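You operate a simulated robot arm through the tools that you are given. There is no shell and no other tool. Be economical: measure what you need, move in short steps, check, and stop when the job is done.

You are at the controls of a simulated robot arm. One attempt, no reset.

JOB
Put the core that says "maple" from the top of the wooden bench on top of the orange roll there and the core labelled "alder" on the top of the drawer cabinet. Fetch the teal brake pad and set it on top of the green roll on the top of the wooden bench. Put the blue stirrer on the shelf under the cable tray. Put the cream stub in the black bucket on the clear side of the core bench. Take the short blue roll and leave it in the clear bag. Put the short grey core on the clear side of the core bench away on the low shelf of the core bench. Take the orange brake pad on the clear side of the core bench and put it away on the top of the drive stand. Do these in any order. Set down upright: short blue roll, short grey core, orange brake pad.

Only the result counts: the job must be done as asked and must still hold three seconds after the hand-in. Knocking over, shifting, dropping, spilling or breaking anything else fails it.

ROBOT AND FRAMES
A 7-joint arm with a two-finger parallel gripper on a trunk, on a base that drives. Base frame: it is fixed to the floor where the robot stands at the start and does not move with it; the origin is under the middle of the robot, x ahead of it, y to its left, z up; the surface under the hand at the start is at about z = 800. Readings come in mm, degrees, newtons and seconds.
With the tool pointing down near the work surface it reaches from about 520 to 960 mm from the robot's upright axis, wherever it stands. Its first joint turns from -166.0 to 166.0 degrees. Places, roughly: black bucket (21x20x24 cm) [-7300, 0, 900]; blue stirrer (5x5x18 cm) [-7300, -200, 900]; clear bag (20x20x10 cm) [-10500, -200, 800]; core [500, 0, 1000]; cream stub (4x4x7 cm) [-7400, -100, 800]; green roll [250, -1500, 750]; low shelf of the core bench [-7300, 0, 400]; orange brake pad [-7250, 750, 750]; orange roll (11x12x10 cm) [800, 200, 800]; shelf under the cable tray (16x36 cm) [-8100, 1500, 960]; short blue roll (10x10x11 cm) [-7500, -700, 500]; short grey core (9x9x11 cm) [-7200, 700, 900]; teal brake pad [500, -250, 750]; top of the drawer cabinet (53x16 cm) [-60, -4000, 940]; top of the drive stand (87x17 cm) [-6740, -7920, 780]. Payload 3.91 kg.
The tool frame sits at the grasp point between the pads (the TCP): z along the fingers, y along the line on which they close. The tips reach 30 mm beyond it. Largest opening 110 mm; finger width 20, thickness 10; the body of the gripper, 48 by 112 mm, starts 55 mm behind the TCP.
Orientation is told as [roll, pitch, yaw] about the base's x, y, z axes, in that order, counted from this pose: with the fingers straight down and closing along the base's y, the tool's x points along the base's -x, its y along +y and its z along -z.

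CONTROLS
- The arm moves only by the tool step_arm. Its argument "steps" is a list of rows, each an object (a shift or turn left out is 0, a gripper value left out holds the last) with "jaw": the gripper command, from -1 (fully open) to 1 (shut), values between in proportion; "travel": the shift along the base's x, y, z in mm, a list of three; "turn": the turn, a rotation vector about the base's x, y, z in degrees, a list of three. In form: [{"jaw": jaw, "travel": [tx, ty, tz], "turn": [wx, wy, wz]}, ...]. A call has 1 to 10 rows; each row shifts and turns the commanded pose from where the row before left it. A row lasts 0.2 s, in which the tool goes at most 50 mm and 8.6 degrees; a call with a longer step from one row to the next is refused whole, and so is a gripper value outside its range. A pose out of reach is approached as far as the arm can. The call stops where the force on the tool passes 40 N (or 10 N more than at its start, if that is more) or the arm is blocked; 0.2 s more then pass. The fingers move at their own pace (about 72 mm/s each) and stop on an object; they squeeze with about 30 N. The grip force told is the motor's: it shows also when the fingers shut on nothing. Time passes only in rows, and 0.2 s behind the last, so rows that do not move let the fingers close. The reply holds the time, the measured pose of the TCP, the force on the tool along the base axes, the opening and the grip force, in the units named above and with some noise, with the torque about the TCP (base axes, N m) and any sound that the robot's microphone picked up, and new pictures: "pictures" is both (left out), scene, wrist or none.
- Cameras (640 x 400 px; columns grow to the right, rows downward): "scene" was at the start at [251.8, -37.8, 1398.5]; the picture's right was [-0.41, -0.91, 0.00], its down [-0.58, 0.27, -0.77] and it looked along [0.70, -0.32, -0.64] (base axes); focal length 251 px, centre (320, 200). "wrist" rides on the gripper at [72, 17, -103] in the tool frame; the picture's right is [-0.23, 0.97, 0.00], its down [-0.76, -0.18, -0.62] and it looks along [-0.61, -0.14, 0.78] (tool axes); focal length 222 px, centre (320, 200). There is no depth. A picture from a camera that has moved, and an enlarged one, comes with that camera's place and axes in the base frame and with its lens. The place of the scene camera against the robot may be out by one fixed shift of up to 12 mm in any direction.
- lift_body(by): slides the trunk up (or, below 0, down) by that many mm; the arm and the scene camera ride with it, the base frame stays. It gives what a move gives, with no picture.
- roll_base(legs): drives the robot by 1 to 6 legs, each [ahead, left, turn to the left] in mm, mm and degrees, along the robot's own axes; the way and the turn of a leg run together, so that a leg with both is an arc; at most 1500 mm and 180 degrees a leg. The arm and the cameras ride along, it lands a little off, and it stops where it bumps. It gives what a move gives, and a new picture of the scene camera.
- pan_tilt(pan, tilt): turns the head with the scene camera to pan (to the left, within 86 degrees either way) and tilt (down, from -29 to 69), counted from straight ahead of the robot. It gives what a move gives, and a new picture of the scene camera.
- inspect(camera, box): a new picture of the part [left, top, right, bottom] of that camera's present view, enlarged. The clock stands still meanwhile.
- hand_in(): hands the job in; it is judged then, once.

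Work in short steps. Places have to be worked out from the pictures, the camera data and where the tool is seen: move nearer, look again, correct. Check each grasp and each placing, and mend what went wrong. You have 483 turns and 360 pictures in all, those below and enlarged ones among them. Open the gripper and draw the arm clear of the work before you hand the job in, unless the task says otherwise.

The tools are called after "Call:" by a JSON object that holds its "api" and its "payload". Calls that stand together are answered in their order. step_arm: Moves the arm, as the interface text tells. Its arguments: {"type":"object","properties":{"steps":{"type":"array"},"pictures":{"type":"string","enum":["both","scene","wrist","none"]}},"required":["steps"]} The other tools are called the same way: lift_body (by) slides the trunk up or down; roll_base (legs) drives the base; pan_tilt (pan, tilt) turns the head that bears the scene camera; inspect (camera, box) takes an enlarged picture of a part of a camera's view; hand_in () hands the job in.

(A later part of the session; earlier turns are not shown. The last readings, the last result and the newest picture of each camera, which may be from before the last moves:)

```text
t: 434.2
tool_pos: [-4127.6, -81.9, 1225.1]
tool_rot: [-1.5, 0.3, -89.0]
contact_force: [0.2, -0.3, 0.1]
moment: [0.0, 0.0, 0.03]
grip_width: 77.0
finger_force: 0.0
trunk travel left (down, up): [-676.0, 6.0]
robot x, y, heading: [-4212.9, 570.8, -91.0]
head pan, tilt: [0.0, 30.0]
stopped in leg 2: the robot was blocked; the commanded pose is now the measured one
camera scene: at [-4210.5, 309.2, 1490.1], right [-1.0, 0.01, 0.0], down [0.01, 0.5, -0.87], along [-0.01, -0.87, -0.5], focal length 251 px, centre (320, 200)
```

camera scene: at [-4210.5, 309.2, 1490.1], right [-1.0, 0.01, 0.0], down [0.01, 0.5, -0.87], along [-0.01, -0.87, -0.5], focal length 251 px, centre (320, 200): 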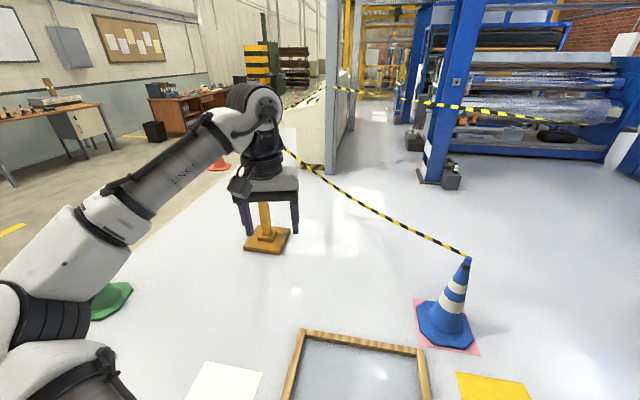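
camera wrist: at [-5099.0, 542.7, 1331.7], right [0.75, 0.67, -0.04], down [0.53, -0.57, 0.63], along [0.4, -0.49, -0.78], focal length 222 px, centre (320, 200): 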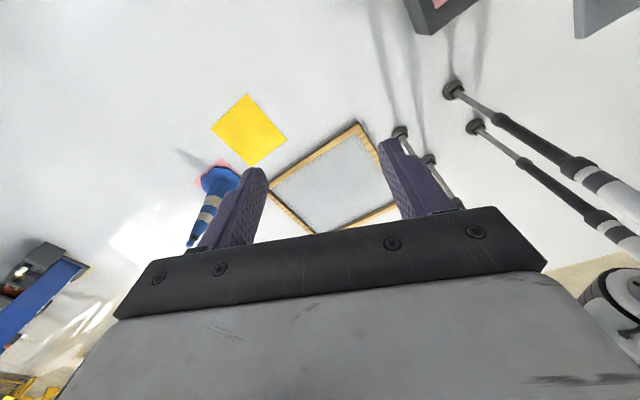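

Again 360 mm from the frame edge: the low base is a 360 mm circle, and the wall was the limit on the right. The right-hand route is wide enough at floor level (post to wall ≈ 950); I go back there and hug the wall.

Call:
{"api": "roll_base", "payload": {"legs": [[0, 420, 0], [0, 0, -89], [0, -1215, 0]]}}

```text
t: 451.0
tool_pos: [-4481.7, 1678.6, 1224.8]
tool_rot: [-1.4, 0.2, -177.9]
contact_force: [-0.7, 0.5, -0.1]
moment: [0.02, 0.01, 0.0]
grip_width: 77.3
finger_force: 0.1
trunk travel left (down, up): [-676.0, 6.0]
robot x, y, heading: [-3827.4, 1773.2, -179.4]
head pan, tilt: [0.0, 30.0]
camera scene: at [-4085.1, 1771.9, 1490.0], right [-0.01, 1.0, 0.0], down [0.5, 0.0, -0.87], along [-0.87, -0.01, -0.5], focal length 251 px, centre (320, 200)
```

scene: 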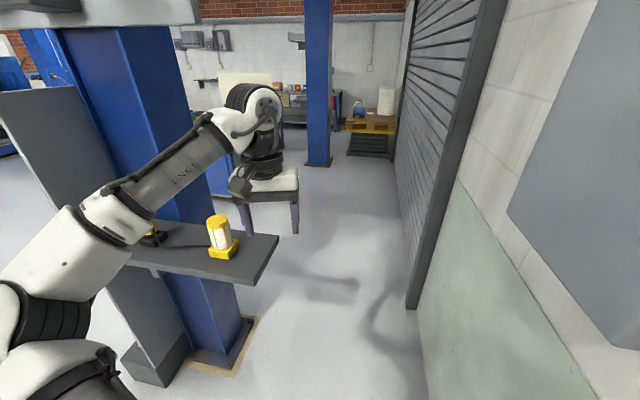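

Shelf end at y≈1590; my body's left side at ≈1585. I advance with a slight rightward bias.

Call:
{"api": "roll_base", "payload": {"legs": [[450, -35, 0]]}}

```text
t: 453.7
tool_pos: [-4926.9, 1707.2, 1223.5]
tool_rot: [-1.5, 0.3, -177.6]
contact_force: [-0.3, -0.6, 0.0]
moment: [0.01, -0.02, -0.04]
grip_width: 76.6
finger_force: 0.0
trunk travel left (down, up): [-676.0, 6.0]
robot x, y, heading: [-4271.3, 1804.2, -179.3]
head pan, tilt: [0.0, 30.0]
camera scene: at [-4530.5, 1801.2, 1489.9], right [-0.01, 1.0, 0.0], down [0.5, 0.01, -0.87], along [-0.87, -0.01, -0.5], focal length 251 px, centre (320, 200)
```

scene: 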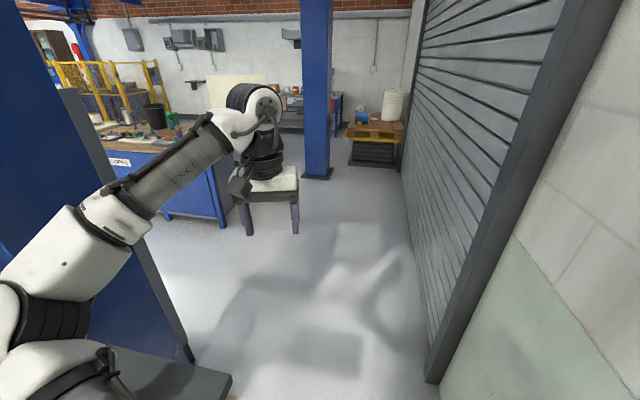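

Call:
{"api": "roll_base", "payload": {"legs": [[450, -35, 0], [500, 0, 0]]}}

Call:
{"api": "pan_tilt", "payload": {"pan": 25, "tilt": 25}}

```text
t: 459.0
tool_pos: [-5889.0, 1708.8, 1224.8]
tool_rot: [-1.5, 0.3, -176.6]
contact_force: [-0.1, 0.0, -1.0]
moment: [0.03, -0.01, 0.0]
grip_width: 76.9
finger_force: 0.1
trunk travel left (down, up): [-676.0, 6.0]
robot x, y, heading: [-5236.7, 1822.1, -178.4]
head pan, tilt: [0.0, 30.0]
camera scene: at [-5493.9, 1811.3, 1489.9], right [-0.03, 1.0, 0.0], down [0.5, 0.01, -0.87], along [-0.87, -0.03, -0.5], focal length 251 px, centre (320, 200)
```

scene: 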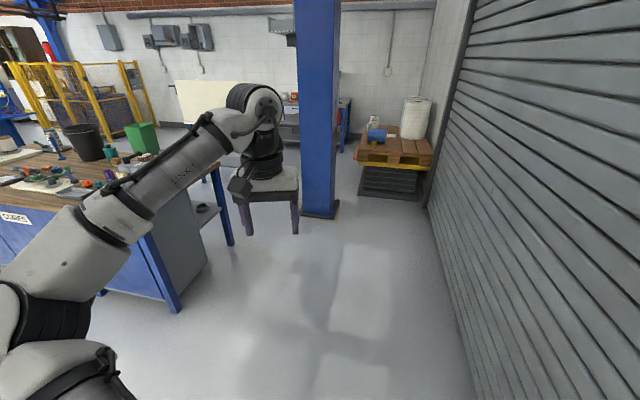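

```text
t: 459.9
tool_pos: [-5887.9, 1710.0, 1223.9]
tool_rot: [-1.4, 0.2, -176.6]
contact_force: [-0.5, 0.4, -0.1]
moment: [0.0, 0.0, -0.02]
grip_width: 77.1
finger_force: 0.0
trunk travel left (down, up): [-676.0, 6.0]
robot x, y, heading: [-5236.9, 1822.4, -178.3]
head pan, tilt: [25.0, 25.0]
camera scene: at [-5485.3, 1772.7, 1498.0], right [-0.45, 0.89, 0.0], down [0.38, 0.19, -0.91], along [-0.81, -0.41, -0.42], focal length 251 px, centre (320, 200)
```

scene: 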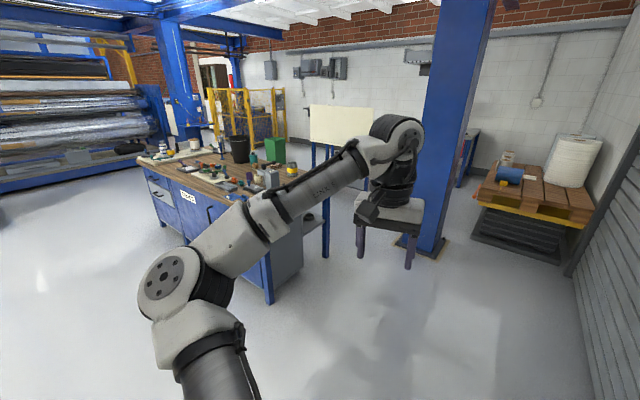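

Through. The core bench (rotated ~11°) spans y≈-880..850, x≈-6580..-7270. I head round its right end to the far side.

Call:
{"api": "roll_base", "payload": {"legs": [[1000, 400, 0]]}}

Call:
{"api": "pan_tilt", "payload": {"pan": 15, "tilt": 25}}

```text
t: 465.4
tool_pos: [-6864.9, 1280.7, 1225.2]
tool_rot: [-1.6, 0.2, -176.8]
contact_force: [-0.4, -0.4, 0.0]
moment: [0.0, 0.0, 0.03]
grip_width: 76.7
finger_force: 0.0
trunk travel left (down, up): [-676.0, 6.0]
robot x, y, heading: [-6213.4, 1387.7, -178.7]
head pan, tilt: [25.0, 25.0]
camera scene: at [-6462.8, 1342.5, 1497.9], right [-0.45, 0.89, 0.0], down [0.38, 0.19, -0.91], along [-0.81, -0.41, -0.42], focal length 251 px, centre (320, 200)
```

scene: 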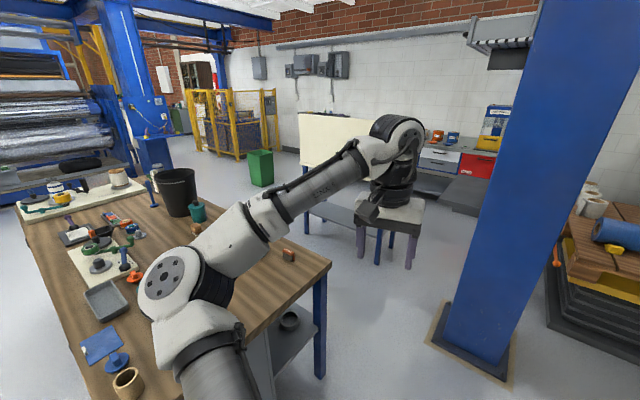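

```text
t: 466.1
tool_pos: [-6864.8, 1280.9, 1223.5]
tool_rot: [-1.4, 0.2, -176.7]
contact_force: [-0.4, 0.1, 0.2]
moment: [0.03, 0.0, 0.01]
grip_width: 77.0
finger_force: 0.0
trunk travel left (down, up): [-676.0, 6.0]
robot x, y, heading: [-6216.6, 1391.7, -178.7]
head pan, tilt: [15.0, 25.0]
camera scene: at [-6468.4, 1357.5, 1498.0], right [-0.29, 0.96, 0.0], down [0.41, 0.12, -0.91], along [-0.87, -0.26, -0.42], focal length 251 px, centre (320, 200)
```

scene: 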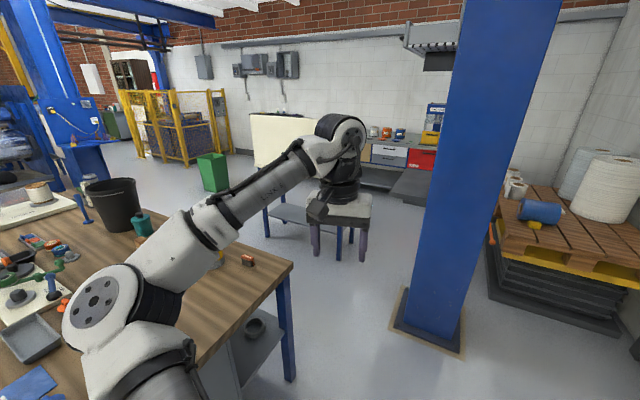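

Bench's back half is the clear side. I turn to face +x here (free space), then reverse past the bench end into the aisle behind it.

Call:
{"api": "roll_base", "payload": {"legs": [[0, 0, -90], [0, 0, -91]]}}

Call:
{"api": "roll_base", "payload": {"legs": [[-900, -55, 0]]}}

```text
t: 474.4
tool_pos: [-5563.6, 1497.0, 1226.2]
tool_rot: [-1.5, 0.1, 2.9]
contact_force: [1.1, 0.0, 0.5]
moment: [0.02, 0.01, 0.03]
grip_width: 76.9
finger_force: 0.1
trunk travel left (down, up): [-676.0, 6.0]
robot x, y, heading: [-6215.7, 1394.7, 1.0]
head pan, tilt: [15.0, 25.0]
camera scene: at [-5951.8, 1417.8, 1498.0], right [0.28, -0.96, 0.0], down [-0.41, -0.12, -0.91], along [0.87, 0.25, -0.42], focal length 251 px, centre (320, 200)
```

scene: 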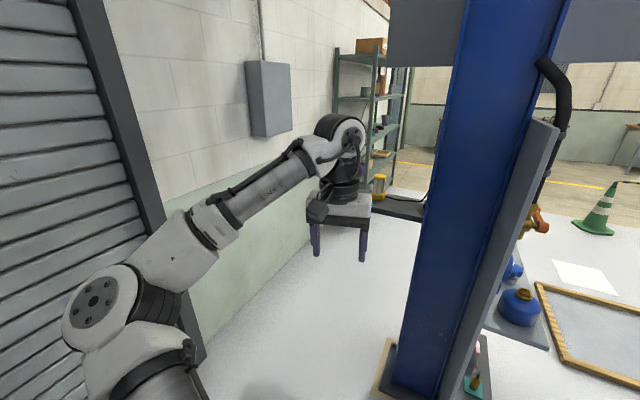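

```text
t: 479.2
tool_pos: [-6467.5, 1422.2, 1224.7]
tool_rot: [-1.6, 0.2, 2.2]
contact_force: [-0.9, 0.4, -0.1]
moment: [0.02, -0.04, 0.02]
grip_width: 77.1
finger_force: 0.0
trunk travel left (down, up): [-676.0, 6.0]
robot x, y, heading: [-7120.2, 1325.6, 0.4]
head pan, tilt: [15.0, 25.0]
camera scene: at [-6858.1, 1348.0, 1498.1], right [0.27, -0.96, 0.0], down [-0.41, -0.11, -0.91], along [0.87, 0.24, -0.42], focal length 251 px, centre (320, 200)
```

scene: 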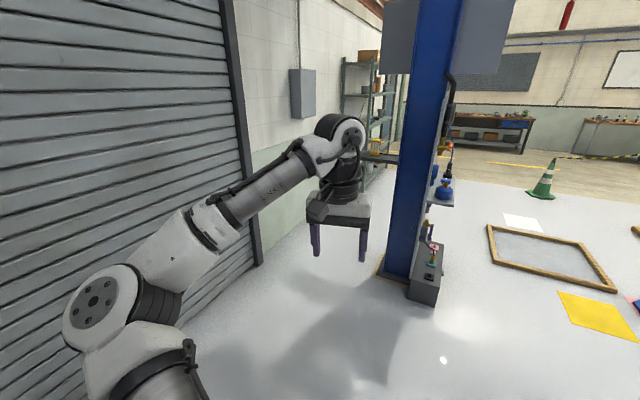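

Now pass between the bench leg and the column plate, in reverse: via (-7485,1233) to (-7860,1020).

Call:
{"api": "roll_base", "payload": {"legs": [[-365, -95, 0], [-370, -210, 0]]}}

Call:
{"api": "pan_tilt", "payload": {"pan": -40, "tilt": 35}}

```text
t: 481.7
tool_pos: [-6816.4, 1359.1, 1223.9]
tool_rot: [-1.5, 0.3, 2.4]
contact_force: [-0.4, 0.6, 0.5]
moment: [-0.02, 0.01, -0.01]
grip_width: 76.9
finger_force: 0.1
trunk travel left (down, up): [-676.0, 6.0]
robot x, y, heading: [-7468.1, 1257.3, 0.9]
head pan, tilt: [15.0, 25.0]
stopped in leg 1: the robot was blocked; the commanded pose is now the measured one
camera scene: at [-7205.7, 1283.3, 1497.9], right [0.27, -0.96, 0.0], down [-0.41, -0.11, -0.91], along [0.87, 0.25, -0.42], focal length 251 px, centre (320, 200)
```

scene: 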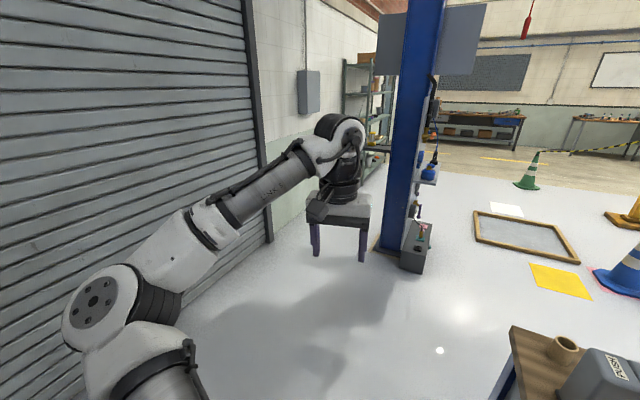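

```text
t: 482.9
tool_pos: [-6816.5, 1359.1, 1225.6]
tool_rot: [-1.5, 0.2, 2.5]
contact_force: [0.2, -0.8, -1.1]
moment: [0.02, 0.01, -0.01]
grip_width: 77.0
finger_force: 0.1
trunk travel left (down, up): [-676.0, 6.0]
robot x, y, heading: [-7466.9, 1256.1, 0.6]
head pan, tilt: [-40.0, 35.0]
camera scene: at [-7226.5, 1202.3, 1482.3], right [-0.63, -0.77, 0.0], down [-0.44, 0.36, -0.82], along [0.63, -0.52, -0.57], focal length 251 px, centre (320, 200)
```

scene: 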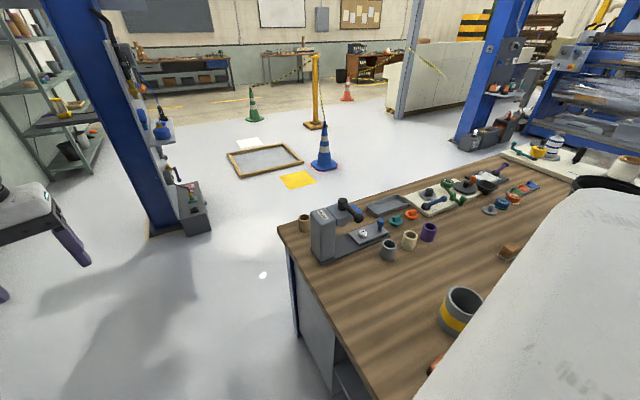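

Stopped near the column plate. Move diagonally away from it.

Call:
{"api": "roll_base", "payload": {"legs": [[0, -35, 0], [-100, -100, 0], [-300, -180, 0]]}}

```text
t: 483.6
tool_pos: [-6818.2, 1359.1, 1224.2]
tool_rot: [-1.4, 0.3, 2.6]
contact_force: [0.1, 0.5, 0.3]
moment: [-0.03, 0.01, 0.03]
grip_width: 76.7
finger_force: 0.0
trunk travel left (down, up): [-676.0, 6.0]
robot x, y, heading: [-7470.5, 1256.8, 0.9]
head pan, tilt: [-40.0, 35.0]
stopped in leg 1: the robot was blocked; the commanded pose is now the measured one
camera scene: at [-7227.2, 1202.3, 1482.3], right [-0.63, -0.78, 0.0], down [-0.44, 0.36, -0.82], along [0.64, -0.52, -0.57], focal length 251 px, centre (320, 200)
```

scene: 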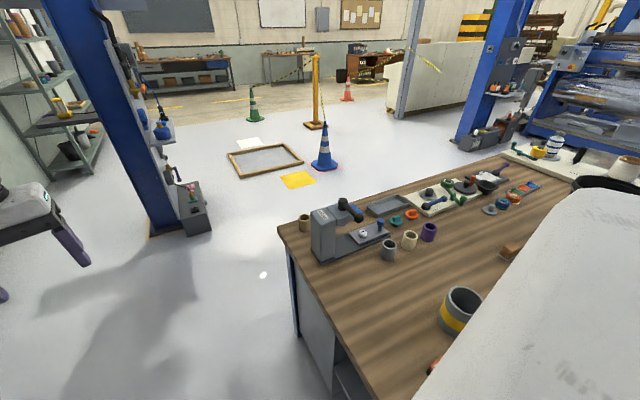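

Call:
{"api": "roll_base", "payload": {"legs": [[-60, -20, 0]]}}

Call:
{"api": "roll_base", "payload": {"legs": [[-60, 40, 0]]}}

```text
t: 484.6
tool_pos: [-6877.8, 1339.0, 1226.9]
tool_rot: [-1.3, 0.2, 2.7]
contact_force: [-1.0, 0.2, 0.3]
moment: [0.0, -0.02, 0.04]
grip_width: 76.9
finger_force: 0.2
trunk travel left (down, up): [-676.0, 6.0]
robot x, y, heading: [-7523.3, 1237.7, 1.0]
head pan, tilt: [-40.0, 35.0]
camera scene: at [-7286.8, 1181.4, 1482.5], right [-0.63, -0.78, 0.0], down [-0.44, 0.36, -0.82], along [0.64, -0.52, -0.57], focal length 251 px, centre (320, 200)
```

scene: 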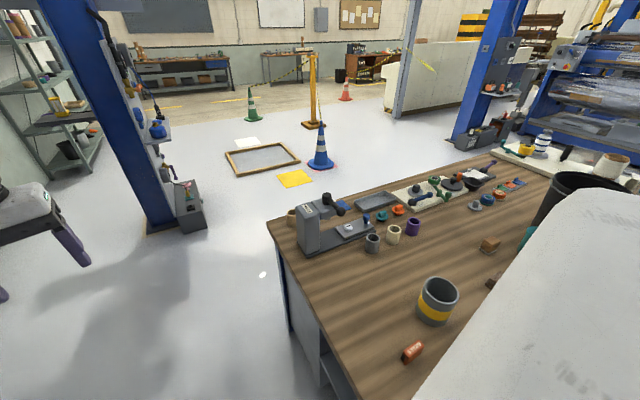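

```text
t: 485.8
tool_pos: [-6928.1, 1374.1, 1221.5]
tool_rot: [-1.2, 0.6, 2.4]
contact_force: [-0.4, 0.7, 0.9]
moment: [0.01, -0.01, -0.03]
grip_width: 77.1
finger_force: 0.0
trunk travel left (down, up): [-676.0, 6.0]
robot x, y, heading: [-7586.5, 1275.8, 0.8]
head pan, tilt: [-40.0, 35.0]
stopped in leg 1: the robot was blocked; the commanded pose is now the measured one
camera scene: at [-7335.8, 1215.2, 1481.4], right [-0.63, -0.77, 0.0], down [-0.45, 0.37, -0.82], along [0.63, -0.52, -0.58], focal length 251 px, centre (320, 200)
```

scene: 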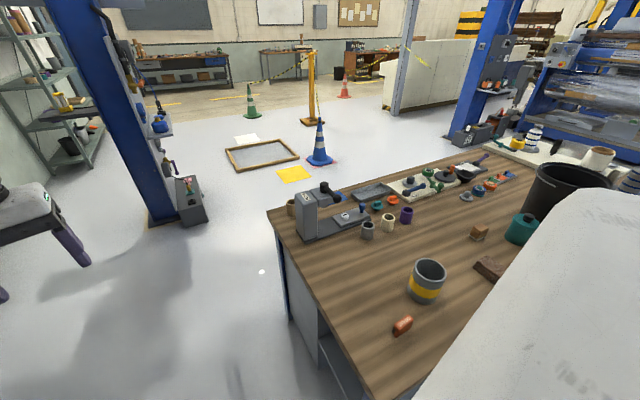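

Progress. Continue reversing while shifting right, away from the column.

Call:
{"api": "roll_base", "payload": {"legs": [[0, -60, 0], [-270, -200, 0]]}}

Call:
{"api": "pan_tilt", "payload": {"pan": -60, "tilt": 35}}

```text
t: 487.5
tool_pos: [-6941.9, 1298.5, 1223.1]
tool_rot: [-1.5, 0.5, 2.2]
contact_force: [1.1, 0.4, 0.0]
moment: [0.02, 0.02, 0.06]
grip_width: 76.9
finger_force: 0.1
trunk travel left (down, up): [-676.0, 6.0]
robot x, y, heading: [-7598.5, 1203.1, 0.5]
head pan, tilt: [-40.0, 35.0]
stopped in leg 2: the robot was blocked; the commanded pose is now the measured one
camera scene: at [-7352.0, 1143.6, 1481.6], right [-0.64, -0.77, 0.0], down [-0.45, 0.37, -0.82], along [0.63, -0.52, -0.58], focal length 251 px, centre (320, 200)
```

scene: 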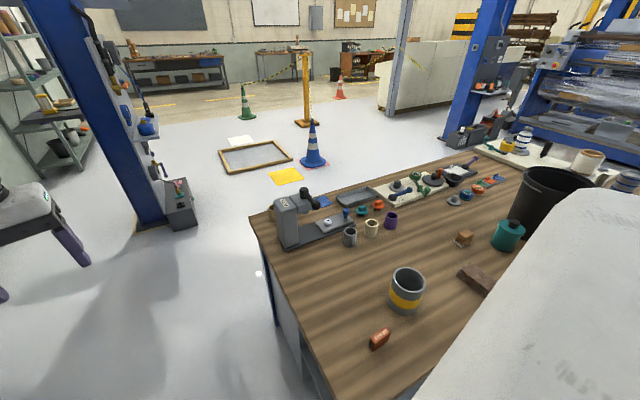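

```text
t: 488.3
tool_pos: [-6941.4, 1300.4, 1219.8]
tool_rot: [-1.4, 0.6, 2.2]
contact_force: [-1.0, 0.5, 0.2]
moment: [0.01, 0.02, 0.01]
grip_width: 77.5
finger_force: 0.0
trunk travel left (down, up): [-676.0, 6.0]
robot x, y, heading: [-7601.2, 1202.8, 0.4]
head pan, tilt: [-60.0, 35.0]
camera scene: at [-7373.9, 1124.7, 1480.8], right [-0.86, -0.51, 0.01], down [-0.3, 0.49, -0.82], along [0.41, -0.71, -0.58], focal length 251 px, centre (320, 200)
```

scene: 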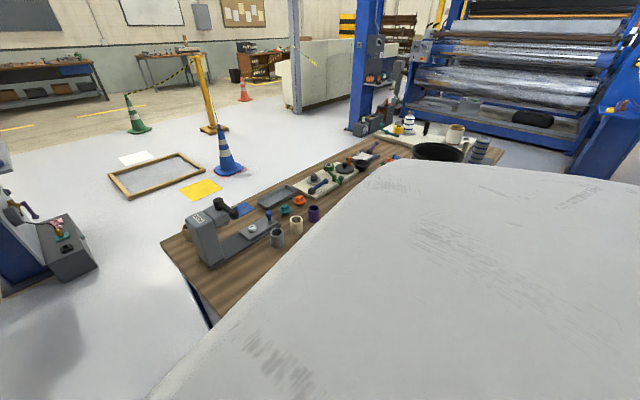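

Something behind is blocking. I turn the robot right (free sweep over the bench) to see it.

Call:
{"api": "roll_base", "payload": {"legs": [[30, 20, 0], [0, 0, -85]]}}

Call:
{"api": "pan_tilt", "payload": {"pan": -50, "tilt": 40}}

```text
t: 492.2
tool_pos: [-7291.5, 606.4, 1220.1]
tool_rot: [-1.4, 0.8, -71.1]
contact_force: [0.2, 0.0, 0.5]
moment: [-0.04, 0.04, -0.03]
grip_width: 77.3
finger_force: 0.0
trunk travel left (down, up): [-676.0, 6.0]
robot x, y, heading: [-7574.7, 1211.8, -72.9]
head pan, tilt: [-60.0, 35.0]
stopped in leg 2: the robot was blocked; the commanded pose is now the measured one
camera scene: at [-7578.3, 972.3, 1480.7], right [-0.73, 0.68, 0.01], down [0.39, 0.43, -0.82], along [-0.56, -0.6, -0.58], focal length 251 px, centre (320, 200)
```

scene: 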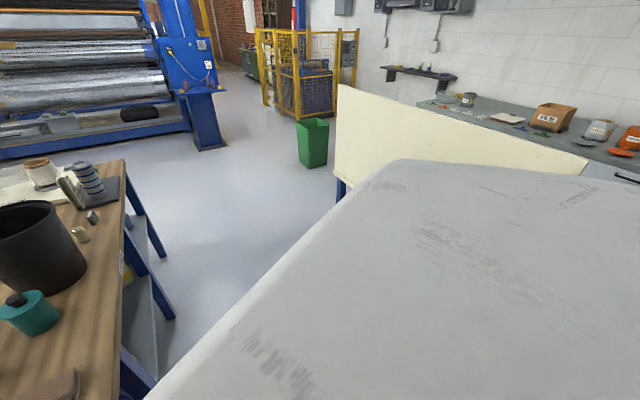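

```text
t: 493.0
tool_pos: [-7293.1, 604.3, 1216.9]
tool_rot: [-1.1, 0.9, -71.4]
contact_force: [0.3, 0.5, 0.7]
moment: [0.0, -0.01, -0.03]
grip_width: 77.1
finger_force: 0.1
trunk travel left (down, up): [-676.0, 6.0]
robot x, y, heading: [-7573.1, 1214.3, -72.8]
head pan, tilt: [-50.0, 40.0]
camera scene: at [-7566.3, 962.5, 1471.5], right [-0.84, 0.55, 0.01], down [0.35, 0.55, -0.76], along [-0.42, -0.63, -0.65], focal length 251 px, centre (320, 200)
```

scene: 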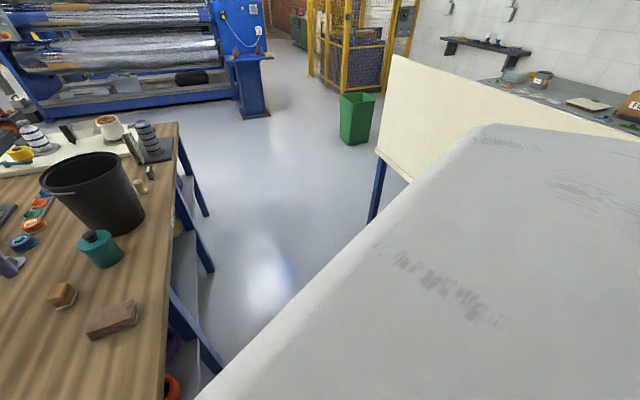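

Now I see the aisle behind the bench. Slide right into it.

Call:
{"api": "roll_base", "payload": {"legs": [[60, 0, 0], [0, -330, 0]]}}

Call:
{"api": "pan_tilt", "payload": {"pan": -20, "tilt": 40}}

```text
t: 494.1
tool_pos: [-7274.3, 570.1, 1224.9]
tool_rot: [-1.6, 0.3, -70.7]
contact_force: [-0.5, 0.4, 0.2]
moment: [-0.04, -0.01, -0.02]
grip_width: 77.1
finger_force: 0.0
trunk travel left (down, up): [-676.0, 6.0]
robot x, y, heading: [-7557.4, 1163.2, -72.6]
head pan, tilt: [-50.0, 40.0]
stopped in leg 1: the robot was blocked; the commanded pose is now the measured one
camera scene: at [-7549.8, 929.2, 1475.2], right [-0.84, 0.54, 0.0], down [0.35, 0.54, -0.77], along [-0.41, -0.65, -0.64], focal length 251 px, centre (320, 200)
```

scene: 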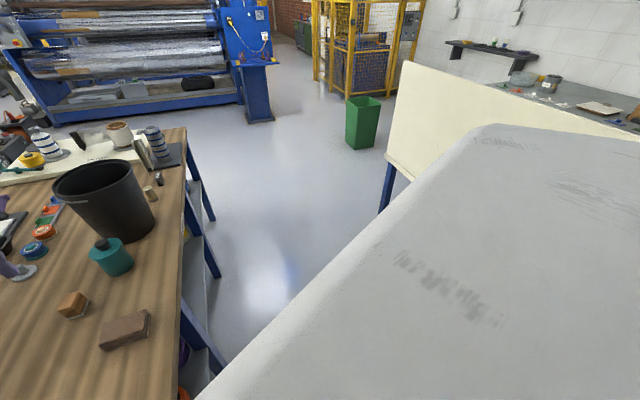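

```text
t: 495.1
tool_pos: [-7273.8, 566.7, 1223.3]
tool_rot: [-1.5, 0.5, -70.9]
contact_force: [-0.1, -0.5, 0.5]
moment: [0.02, 0.0, -0.02]
grip_width: 76.9
finger_force: 0.1
trunk travel left (down, up): [-676.0, 6.0]
robot x, y, heading: [-7561.0, 1164.8, -72.5]
head pan, tilt: [-20.0, 40.0]
camera scene: at [-7507.1, 913.5, 1474.6], right [-1.0, 0.04, 0.0], down [0.03, 0.64, -0.77], along [-0.03, -0.77, -0.64], focal length 251 px, centre (320, 200)
```

scene: 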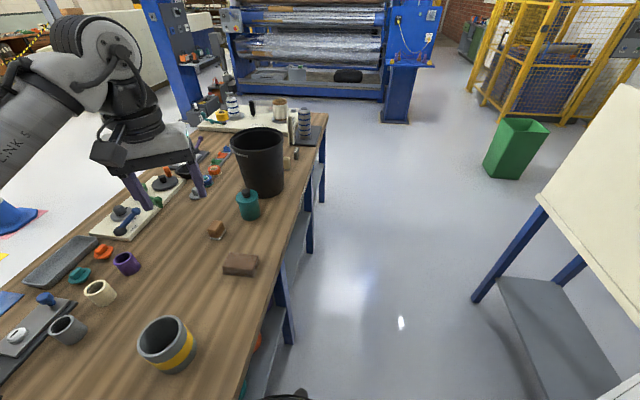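

Superb view. First leg forward was blocked by the bench corner; now slide right only.

Call:
{"api": "roll_base", "payload": {"legs": [[0, -250, 0]]}}

```text
t: 497.6
tool_pos: [-7512.6, 491.2, 1223.2]
tool_rot: [-1.6, 0.4, -71.1]
contact_force: [0.1, 0.4, 0.5]
moment: [0.06, -0.04, 0.01]
grip_width: 77.1
finger_force: 0.1
trunk travel left (down, up): [-676.0, 6.0]
robot x, y, heading: [-7795.0, 1090.5, -72.7]
head pan, tilt: [-20.0, 40.0]
camera scene: at [-7745.9, 838.9, 1474.7], right [-1.0, 0.05, 0.0], down [0.03, 0.64, -0.77], along [-0.04, -0.77, -0.64], focal length 251 px, centre (320, 200)
```

scene: 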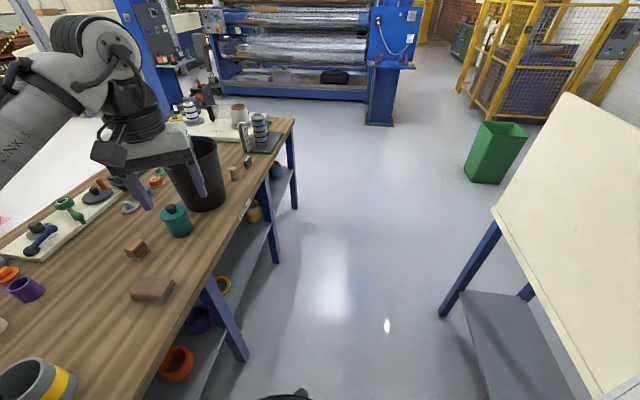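

In the aisle. I enlarge the bench to identify stirrer, stub, blue roll.

Call:
{"api": "inspect", "payload": {"camera": "scene", "box": [150, 80, 320, 220]}}

Call:
{"api": "inspect", "payload": {"camera": "scene", "box": [0, 200, 300, 400]}}

```text
2.86 times, centred on (235, 150) of scene
camera zoom: at [-7745.9, 838.9, 1474.7], right [-1.0, 0.05, 0.0], down [0.03, 0.64, -0.77], along [-0.04, -0.77, -0.64], focal length 717 px, centre (563, 343)
```

zoom: 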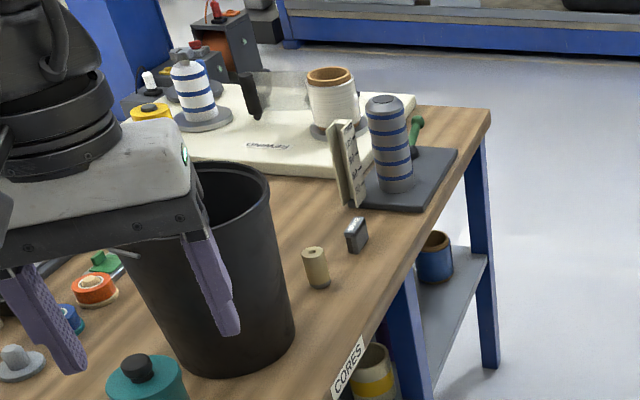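

```text
2.00 times, centred on (150, 300) of scene
camera zoom: at [-7745.9, 838.9, 1474.7], right [-1.0, 0.05, 0.0], down [0.03, 0.64, -0.77], along [-0.04, -0.77, -0.64], focal length 502 px, centre (660, 0)
```

zoom: 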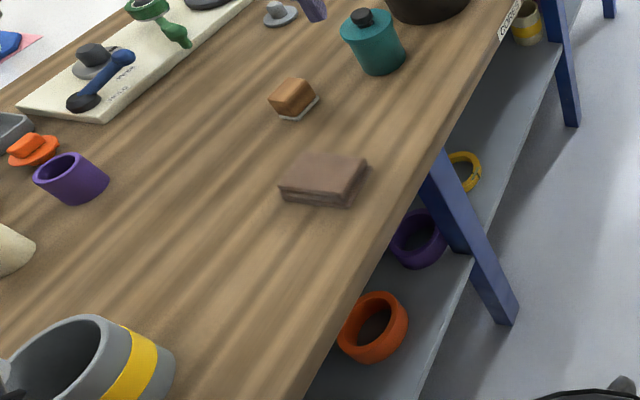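

The stirrer must be hidden behind the bucket. I start with the grey core (yellow band) at ≈(-7200,700): face the bench (heading -11°).

Call:
{"api": "roll_base", "payload": {"legs": [[200, -60, 0], [0, 0, 61]]}}

Call:
{"api": "pan_tilt", "payload": {"pan": -10, "tilt": 40}}

```text
t: 502.0
tool_pos: [-7135.7, 831.5, 1223.4]
tool_rot: [-1.5, 0.3, -10.8]
contact_force: [-0.2, 0.2, 0.1]
moment: [0.03, 0.04, 0.0]
grip_width: 77.2
finger_force: 0.0
trunk travel left (down, up): [-676.0, 6.0]
robot x, y, heading: [-7795.5, 882.7, -12.3]
head pan, tilt: [-20.0, 40.0]
camera scene: at [-7552.0, 797.4, 1474.7], right [-0.54, -0.84, 0.0], down [-0.54, 0.34, -0.77], along [0.65, -0.41, -0.64], focal length 251 px, centre (320, 200)
```

scene: 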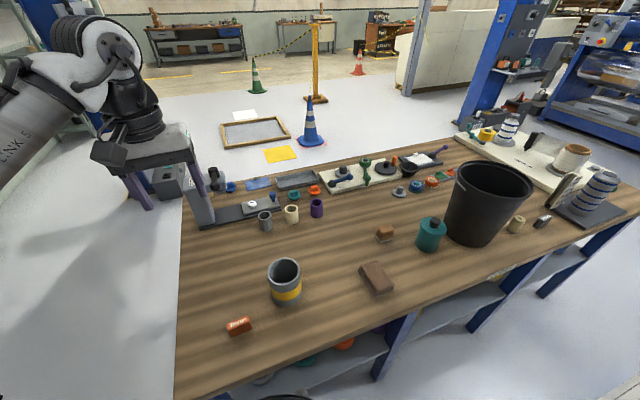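

```text
t: 502.7
tool_pos: [-7135.0, 831.1, 1223.5]
tool_rot: [-1.5, 0.4, -10.8]
contact_force: [-0.5, 0.0, -0.6]
moment: [0.04, 0.0, 0.02]
grip_width: 77.1
finger_force: 0.0
trunk travel left (down, up): [-676.0, 6.0]
robot x, y, heading: [-7797.3, 881.9, -12.5]
head pan, tilt: [-10.0, 40.0]
camera scene: at [-7545.2, 810.3, 1474.7], right [-0.38, -0.92, 0.0], down [-0.59, 0.25, -0.77], along [0.71, -0.29, -0.64], focal length 251 px, centre (320, 200)
```

scene: 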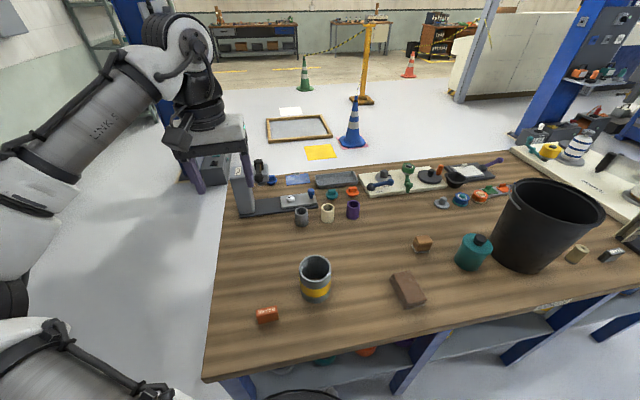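

Core at ≈(-7173,675), pad at ≈(-7200,823). The core must go on the low shelf, so I'll use a horizontal grasp. Back off a bit and pitch the tool to horizontal.

Call:
{"api": "roll_base", "payload": {"legs": [[-230, 0, 1.5]]}}

Call:
{"api": "step_arm", "payload": {"steps": [{"jaw": -1, "turn": [-1.6, -8.2, 0]}, {"turn": [-1.6, -8.2, 0]}, {"turn": [-1.6, -8.2, 0], "travel": [20, 0, -20]}, {"turn": [-1.6, -8.2, 0], "travel": [20, 0, -20]}, {"turn": [-1.6, -8.2, 0], "travel": [20, 0, -20]}, {"turn": [-1.6, -8.2, 0], "travel": [20, 0, -20]}, {"turn": [-1.6, -8.2, 0], "travel": [20, 0, -20]}, {}], "pictures": "scene"}}

```text
t: 504.4
tool_pos: [-7330.8, 891.5, 1221.3]
tool_rot: [-1.5, 0.6, -9.1]
contact_force: [1.1, -0.1, -0.1]
moment: [-0.02, 0.02, 0.0]
grip_width: 76.9
finger_force: 0.1
trunk travel left (down, up): [-676.0, 6.0]
robot x, y, heading: [-7990.2, 924.3, -10.9]
head pan, tilt: [-10.0, 40.0]
stopped in leg 1: the robot was blocked; the commanded pose is now the measured one
camera scene: at [-7738.6, 857.9, 1474.2], right [-0.36, -0.93, 0.0], down [-0.6, 0.23, -0.76], along [0.71, -0.27, -0.64], focal length 251 px, centre (320, 200)
```

scene: 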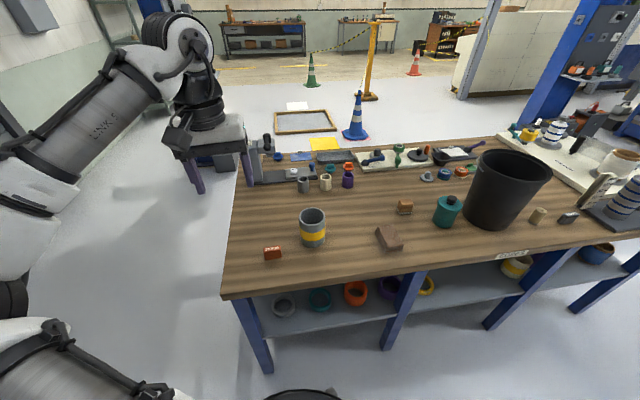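

```text
t: 506.1
tool_pos: [-7232.2, 887.6, 1123.7]
tool_rot: [-4.5, -58.2, -7.6]
contact_force: [0.0, 0.4, -0.4]
moment: [-0.01, -0.02, 0.02]
grip_width: 110.0
finger_force: 0.0
trunk travel left (down, up): [-676.0, 6.0]
robot x, y, heading: [-7989.9, 924.6, -10.7]
head pan, tilt: [-10.0, 40.0]
camera scene: at [-7741.1, 858.4, 1474.8], right [-0.36, -0.93, 0.0], down [-0.6, 0.23, -0.77], along [0.72, -0.27, -0.64], focal length 251 px, centre (320, 200)
```

scene: 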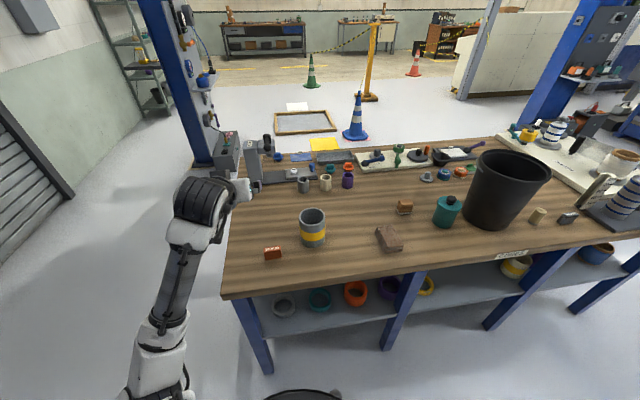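

Shelf and rings visible; free spot on the low shelf near (-7300,0). Finish pitching to horizontal and come to the pre-grasp point (-7290,698,880).

Call:
{"api": "step_arm", "payload": {"steps": [{"turn": [-1.6, -8.2, 0], "travel": [-12, -35, -25]}, {"turn": [-1.6, -8.2, 0], "travel": [-12, -35, -25]}, {"turn": [-1.6, -8.2, 0], "travel": [-12, -35, -25]}, {"turn": [-1.4, -7, 0], "travel": [-12, -35, -25]}, {"travel": [-10, -35, -25]}, {"travel": [0, -15, -30]}, {"travel": [0, 0, -30]}, {}]}}

```text
t: 507.9
tool_pos: [-7289.0, 702.0, 940.6]
tool_rot: [-100.6, -88.1, 88.0]
contact_force: [-0.4, 0.1, 0.6]
moment: [0.02, -0.01, 0.04]
grip_width: 110.0
finger_force: 0.1
trunk travel left (down, up): [-676.0, 6.0]
robot x, y, heading: [-7992.6, 926.6, -10.5]
head pan, tilt: [-10.0, 40.0]
camera scene: at [-7740.9, 858.2, 1474.7], right [-0.36, -0.93, 0.0], down [-0.6, 0.23, -0.77], along [0.72, -0.27, -0.64], focal length 251 px, centre (320, 200)
camera wrist: at [-7386.7, 737.4, 867.9], right [0.21, 0.96, 0.19], down [-0.65, -0.01, 0.76], along [0.73, -0.29, 0.62], focal length 222 px, centre (320, 200)
```

scene: 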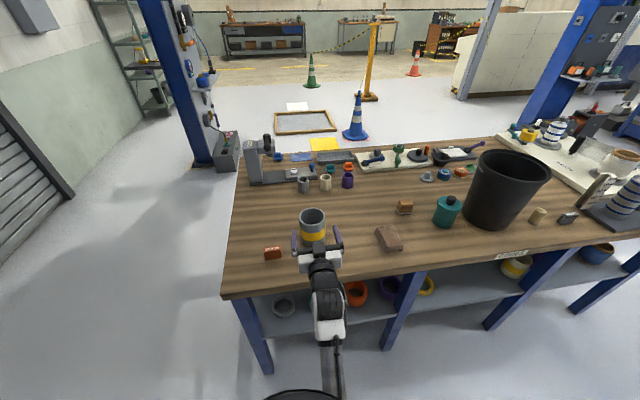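
wrist: 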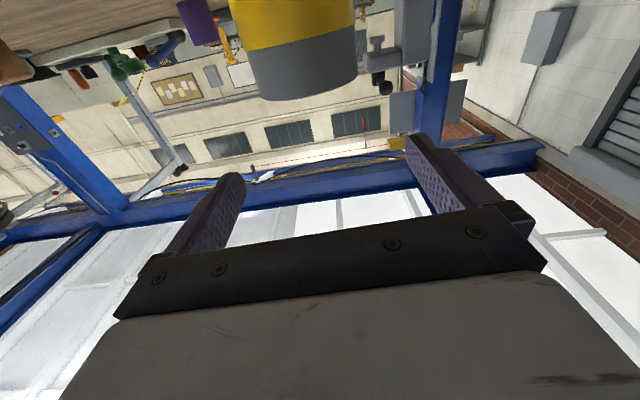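

The wrist camera hangs below the gripper in this pose and would hit the bench edge. I roll the tool 180° about its axis so the camera is on top.

Call:
{"api": "step_arm", "payload": {"steps": [{"travel": [-20, 4, 20], "turn": [-8.3, 1.6, 0]}, {"turn": [-8.3, 1.6, 0]}, {"turn": [-8.3, 1.6, 0]}, {"turn": [-8.3, 1.6, 0]}, {"turn": [-8.3, 1.6, 0]}, {"turn": [-8.3, 1.6, 0]}, {"turn": [-8.3, 1.6, 0]}, {"turn": [-8.3, 1.6, 0]}, {"turn": [-8.3, 1.6, 0]}, {"turn": [-8.3, 1.6, 0]}], "pictures": "none"}}

Call:
{"api": "step_arm", "payload": {"steps": [{"turn": [-8.3, 1.6, 0]}, {"turn": [-8.3, 1.6, 0]}, {"turn": [-8.3, 1.6, 0]}, {"turn": [-8.3, 1.6, 0]}, {"turn": [-8.3, 1.6, 0]}, {"turn": [-8.3, 1.6, 0]}, {"turn": [-8.3, 1.6, 0]}, {"turn": [-8.3, 1.6, 0]}, {"turn": [-8.3, 1.6, 0]}, {"turn": [-8.3, 1.6, 0]}]}}

```text
t: 510.1
tool_pos: [-7310.1, 705.8, 959.6]
tool_rot: [-91.6, -3.4, 79.4]
contact_force: [0.1, -0.7, -0.1]
moment: [-0.01, 0.02, 0.02]
grip_width: 110.0
finger_force: 0.1
trunk travel left (down, up): [-676.0, 6.0]
robot x, y, heading: [-7993.0, 922.1, -10.9]
head pan, tilt: [-10.0, 40.0]
```

```text
t: 512.4
tool_pos: [-7309.5, 705.7, 960.1]
tool_rot: [-89.8, 81.0, 80.9]
contact_force: [-0.1, 0.1, 0.4]
moment: [0.05, 0.03, -0.01]
grip_width: 109.9
finger_force: 0.1
trunk travel left (down, up): [-676.0, 6.0]
robot x, y, heading: [-7994.6, 923.5, -10.8]
head pan, tilt: [-10.0, 40.0]
camera scene: at [-7740.9, 858.2, 1474.7], right [-0.36, -0.93, 0.0], down [-0.6, 0.23, -0.77], along [0.72, -0.27, -0.64], focal length 251 px, centre (320, 200)
camera wrist: at [-7417.0, 694.6, 1027.5], right [-0.15, -0.92, -0.37], down [-0.57, 0.39, -0.72], along [0.81, 0.1, -0.58], focal length 222 px, centre (320, 200)
```

scene: 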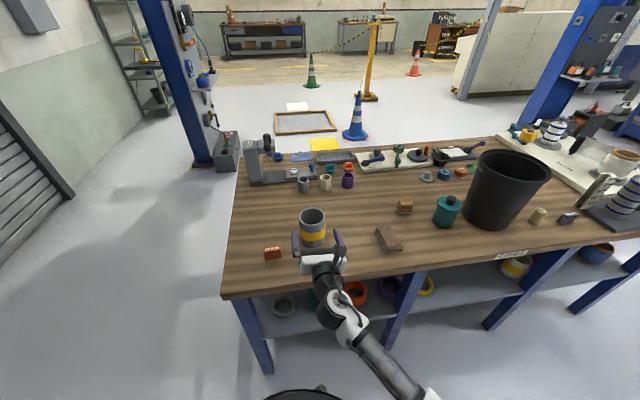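
wrist: 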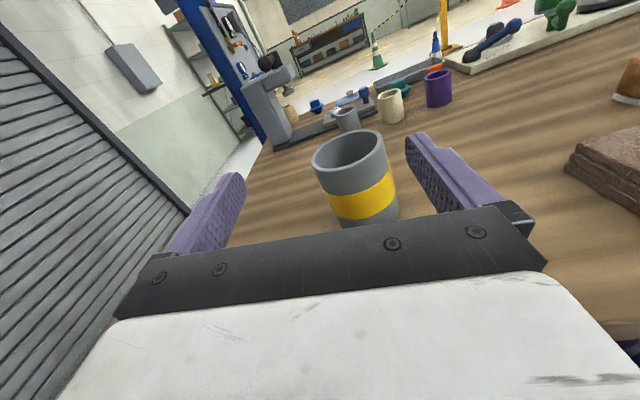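

Camera is on top now. Level the last 11° of roll, align with the core (-7179,668) and lower to z≈875.

Call:
{"api": "step_arm", "payload": {"steps": [{"turn": [-8.3, 1.6, 0]}, {"turn": [-2.4, 0.5, 0], "travel": [0, -12, -25]}, {"travel": [0, 0, -30]}, {"travel": [0, 0, -30]}, {}]}}

```text
t: 513.5
tool_pos: [-7309.0, 692.1, 870.7]
tool_rot: [78.3, 88.1, -111.0]
contact_force: [-0.1, 0.5, -0.6]
moment: [-0.01, 0.02, -0.02]
grip_width: 109.9
finger_force: 0.0
trunk travel left (down, up): [-676.0, 6.0]
robot x, y, heading: [-7995.9, 921.3, -10.7]
head pan, tilt: [-10.0, 40.0]
camera scene: at [-7741.0, 858.2, 1474.7], right [-0.36, -0.93, 0.0], down [-0.6, 0.23, -0.77], along [0.72, -0.27, -0.64], focal length 251 px, centre (320, 200)
camera wrist: at [-7414.5, 693.9, 944.4], right [-0.16, -0.97, -0.19], down [-0.6, 0.25, -0.76], along [0.79, -0.01, -0.62], focal length 222 px, centre (320, 200)
```

scene: 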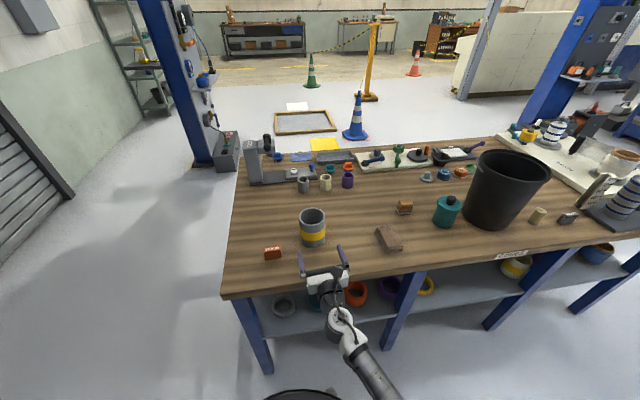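
wrist: 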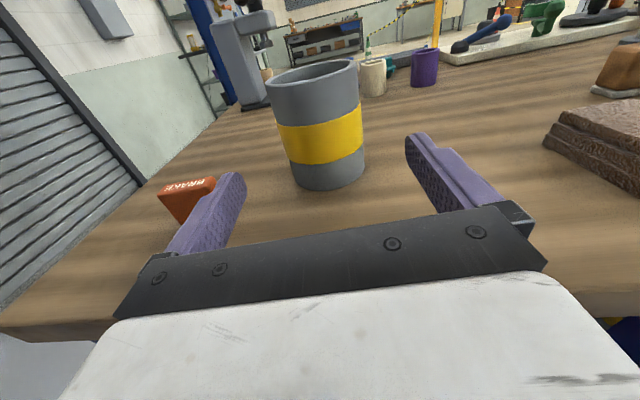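

Aligned. Advance ~126 mm along the tool axis and grip.

Call:
{"api": "step_arm", "payload": {"steps": [{"travel": [32, -5.5, 0]}, {"travel": [32, -5.5, 0]}, {"travel": [32, -5.5, 0]}, {"travel": [28, -5, 0]}, {}, {"jaw": 1}, {}, {}]}}

```text
t: 515.4
tool_pos: [-7184.8, 673.1, 873.1]
tool_rot: [79.0, 88.1, -110.2]
contact_force: [1.6, 0.0, 1.7]
moment: [0.22, -0.16, -0.05]
grip_width: 86.6
finger_force: 29.5
trunk travel left (down, up): [-676.0, 6.0]
robot x, y, heading: [-7993.6, 922.0, -10.6]
head pan, tilt: [-10.0, 40.0]
camera scene: at [-7741.0, 858.4, 1474.7], right [-0.36, -0.93, 0.0], down [-0.6, 0.23, -0.77], along [0.72, -0.27, -0.64], focal length 251 px, centre (320, 200)
camera wrist: at [-7290.1, 674.8, 947.4], right [-0.16, -0.97, -0.2], down [-0.6, 0.25, -0.76], along [0.79, -0.01, -0.62], focal length 222 px, centre (320, 200)
```

scene: 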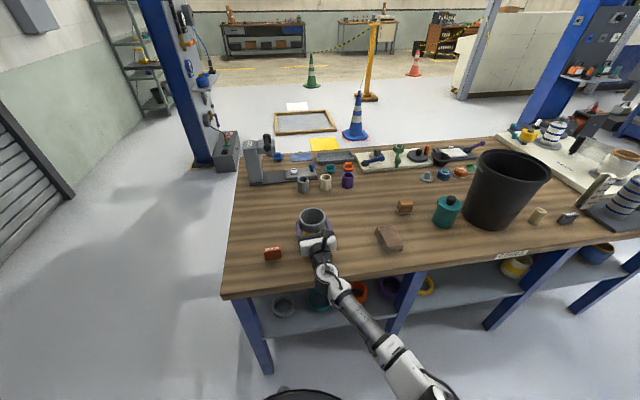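
wrist: 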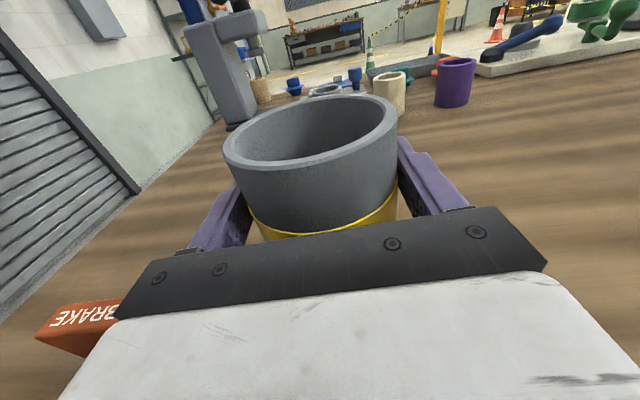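

Gripped. Lift and retreat toward the aisle, watching the reach.

Call:
{"api": "step_arm", "payload": {"steps": [{"travel": [0, 0, 20]}, {"travel": [-20, 4, 20]}, {"travel": [-40, 8, 0]}, {"travel": [-40, 8, 0]}, {"travel": [-40, 8, 0]}, {"travel": [-40, 8, 0]}, {"travel": [-30, 0, 0]}, {}], "pictures": "scene"}}

```text
t: 517.2
tool_pos: [-7371.3, 765.6, 918.9]
tool_rot: [123.0, 89.0, -58.6]
contact_force: [-0.1, -0.2, -2.1]
moment: [0.02, 0.02, 0.01]
grip_width: 86.7
finger_force: 30.1
trunk travel left (down, up): [-676.0, 6.0]
robot x, y, heading: [-7990.0, 921.2, -10.8]
head pan, tilt: [-10.0, 40.0]
stopped in row 8: the arm was blocked; the commanded pose is now the measured one
camera scene: at [-7740.6, 858.4, 1474.9], right [-0.36, -0.93, 0.0], down [-0.6, 0.23, -0.77], along [0.72, -0.27, -0.64], focal length 251 px, centre (320, 200)
```

scene: 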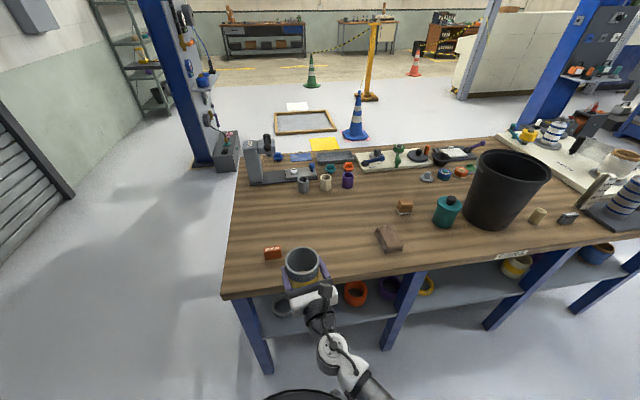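

Blocked at r≈640 but the core is now just outside the bench edge. I move the base along the aisle to the free shelf spot.

Call:
{"api": "roll_base", "payload": {"legs": [[25, 0, 0], [30, -830, 0]]}}

Call:
{"api": "pan_tilt", "payload": {"pan": 0, "tilt": 45}}

```text
t: 524.5
tool_pos: [-7479.7, -73.0, 918.6]
tool_rot: [118.5, 89.1, -63.4]
contact_force: [-0.5, 0.2, -1.8]
moment: [0.05, 0.04, 0.0]
grip_width: 86.1
finger_force: 30.5
trunk travel left (down, up): [-676.0, 6.0]
robot x, y, heading: [-8100.2, 88.1, -11.3]
head pan, tilt: [-10.0, 40.0]
camera scene: at [-7848.6, 23.9, 1474.6], right [-0.36, -0.93, 0.0], down [-0.6, 0.23, -0.77], along [0.71, -0.28, -0.64], focal length 251 px, centre (320, 200)
```

scene: 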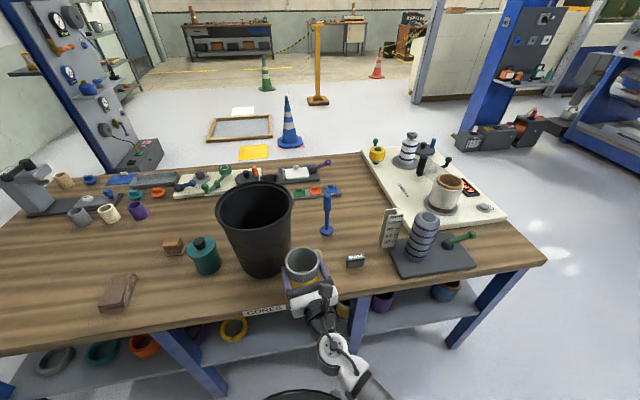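

```text
t: 525.2
tool_pos: [-7481.0, -72.2, 917.8]
tool_rot: [118.4, 89.0, -63.5]
contact_force: [-0.2, -0.1, -1.3]
moment: [0.0, 0.02, 0.01]
grip_width: 86.1
finger_force: 30.3
trunk travel left (down, up): [-676.0, 6.0]
robot x, y, heading: [-8096.7, 92.3, -11.5]
head pan, tilt: [0.0, 45.0]
camera scene: at [-7848.1, 38.9, 1467.4], right [-0.2, -0.98, 0.0], down [-0.69, 0.14, -0.71], along [0.69, -0.14, -0.71], focal length 251 px, centre (320, 200)
```

scene: 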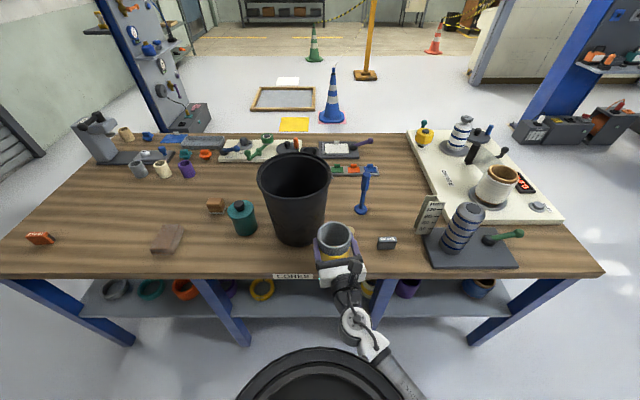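

The blue T-handled stirrer is visible behind the bucket. The shelf gap at y≈-50 is good, but I need more room to back the core off the edge; I go back-right where the aisle is wider.

Call:
{"api": "roll_base", "payload": {"legs": [[-40, 0, 0], [0, -200, 0], [-60, -220, 0]]}}

```text
t: 529.8
tool_pos: [-7660.6, -466.2, 918.2]
tool_rot: [119.8, 89.0, -62.1]
contact_force: [0.1, -0.5, -1.3]
moment: [-0.01, 0.02, 0.03]
grip_width: 85.9
finger_force: 29.7
trunk travel left (down, up): [-676.0, 6.0]
robot x, y, heading: [-8279.6, -303.5, -10.6]
head pan, tilt: [0.0, 45.0]
camera scene: at [-8028.6, -354.8, 1467.4], right [-0.19, -0.98, 0.0], down [-0.69, 0.14, -0.71], along [0.69, -0.14, -0.71], focal length 251 px, centre (320, 200)
```

scene: 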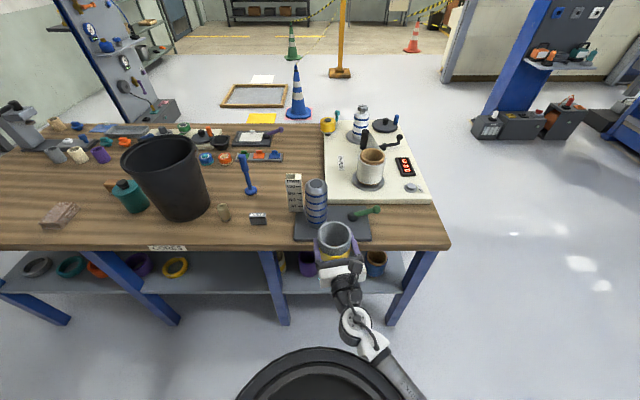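

Clear of the bench. Lower the trunk in two steps.

Call:
{"api": "lift_body", "payload": {"by": -220}}

Call:
{"api": "lift_body", "payload": {"by": -210}}

```text
t: 532.1
tool_pos: [-7657.0, -462.7, 694.1]
tool_rot: [95.7, 89.1, -85.5]
contact_force: [0.2, -0.8, -2.8]
moment: [-0.01, 0.04, 0.0]
grip_width: 85.8
finger_force: 30.3
trunk travel left (down, up): [-456.0, 226.0]
robot x, y, heading: [-8278.2, -305.8, -11.1]
head pan, tilt: [0.0, 45.0]
```

```text
t: 534.6
tool_pos: [-7671.1, -439.0, 553.2]
tool_rot: [125.8, 85.7, -51.2]
contact_force: [0.0, 0.1, -2.0]
moment: [0.0, -0.03, 0.01]
grip_width: 85.8
finger_force: 29.7
trunk travel left (down, up): [-273.0, 410.0]
robot x, y, heading: [-8280.3, -304.9, -11.2]
head pan, tilt: [0.0, 45.0]
stopped: the arm was blocked; the commanded pose is now the measured one
```

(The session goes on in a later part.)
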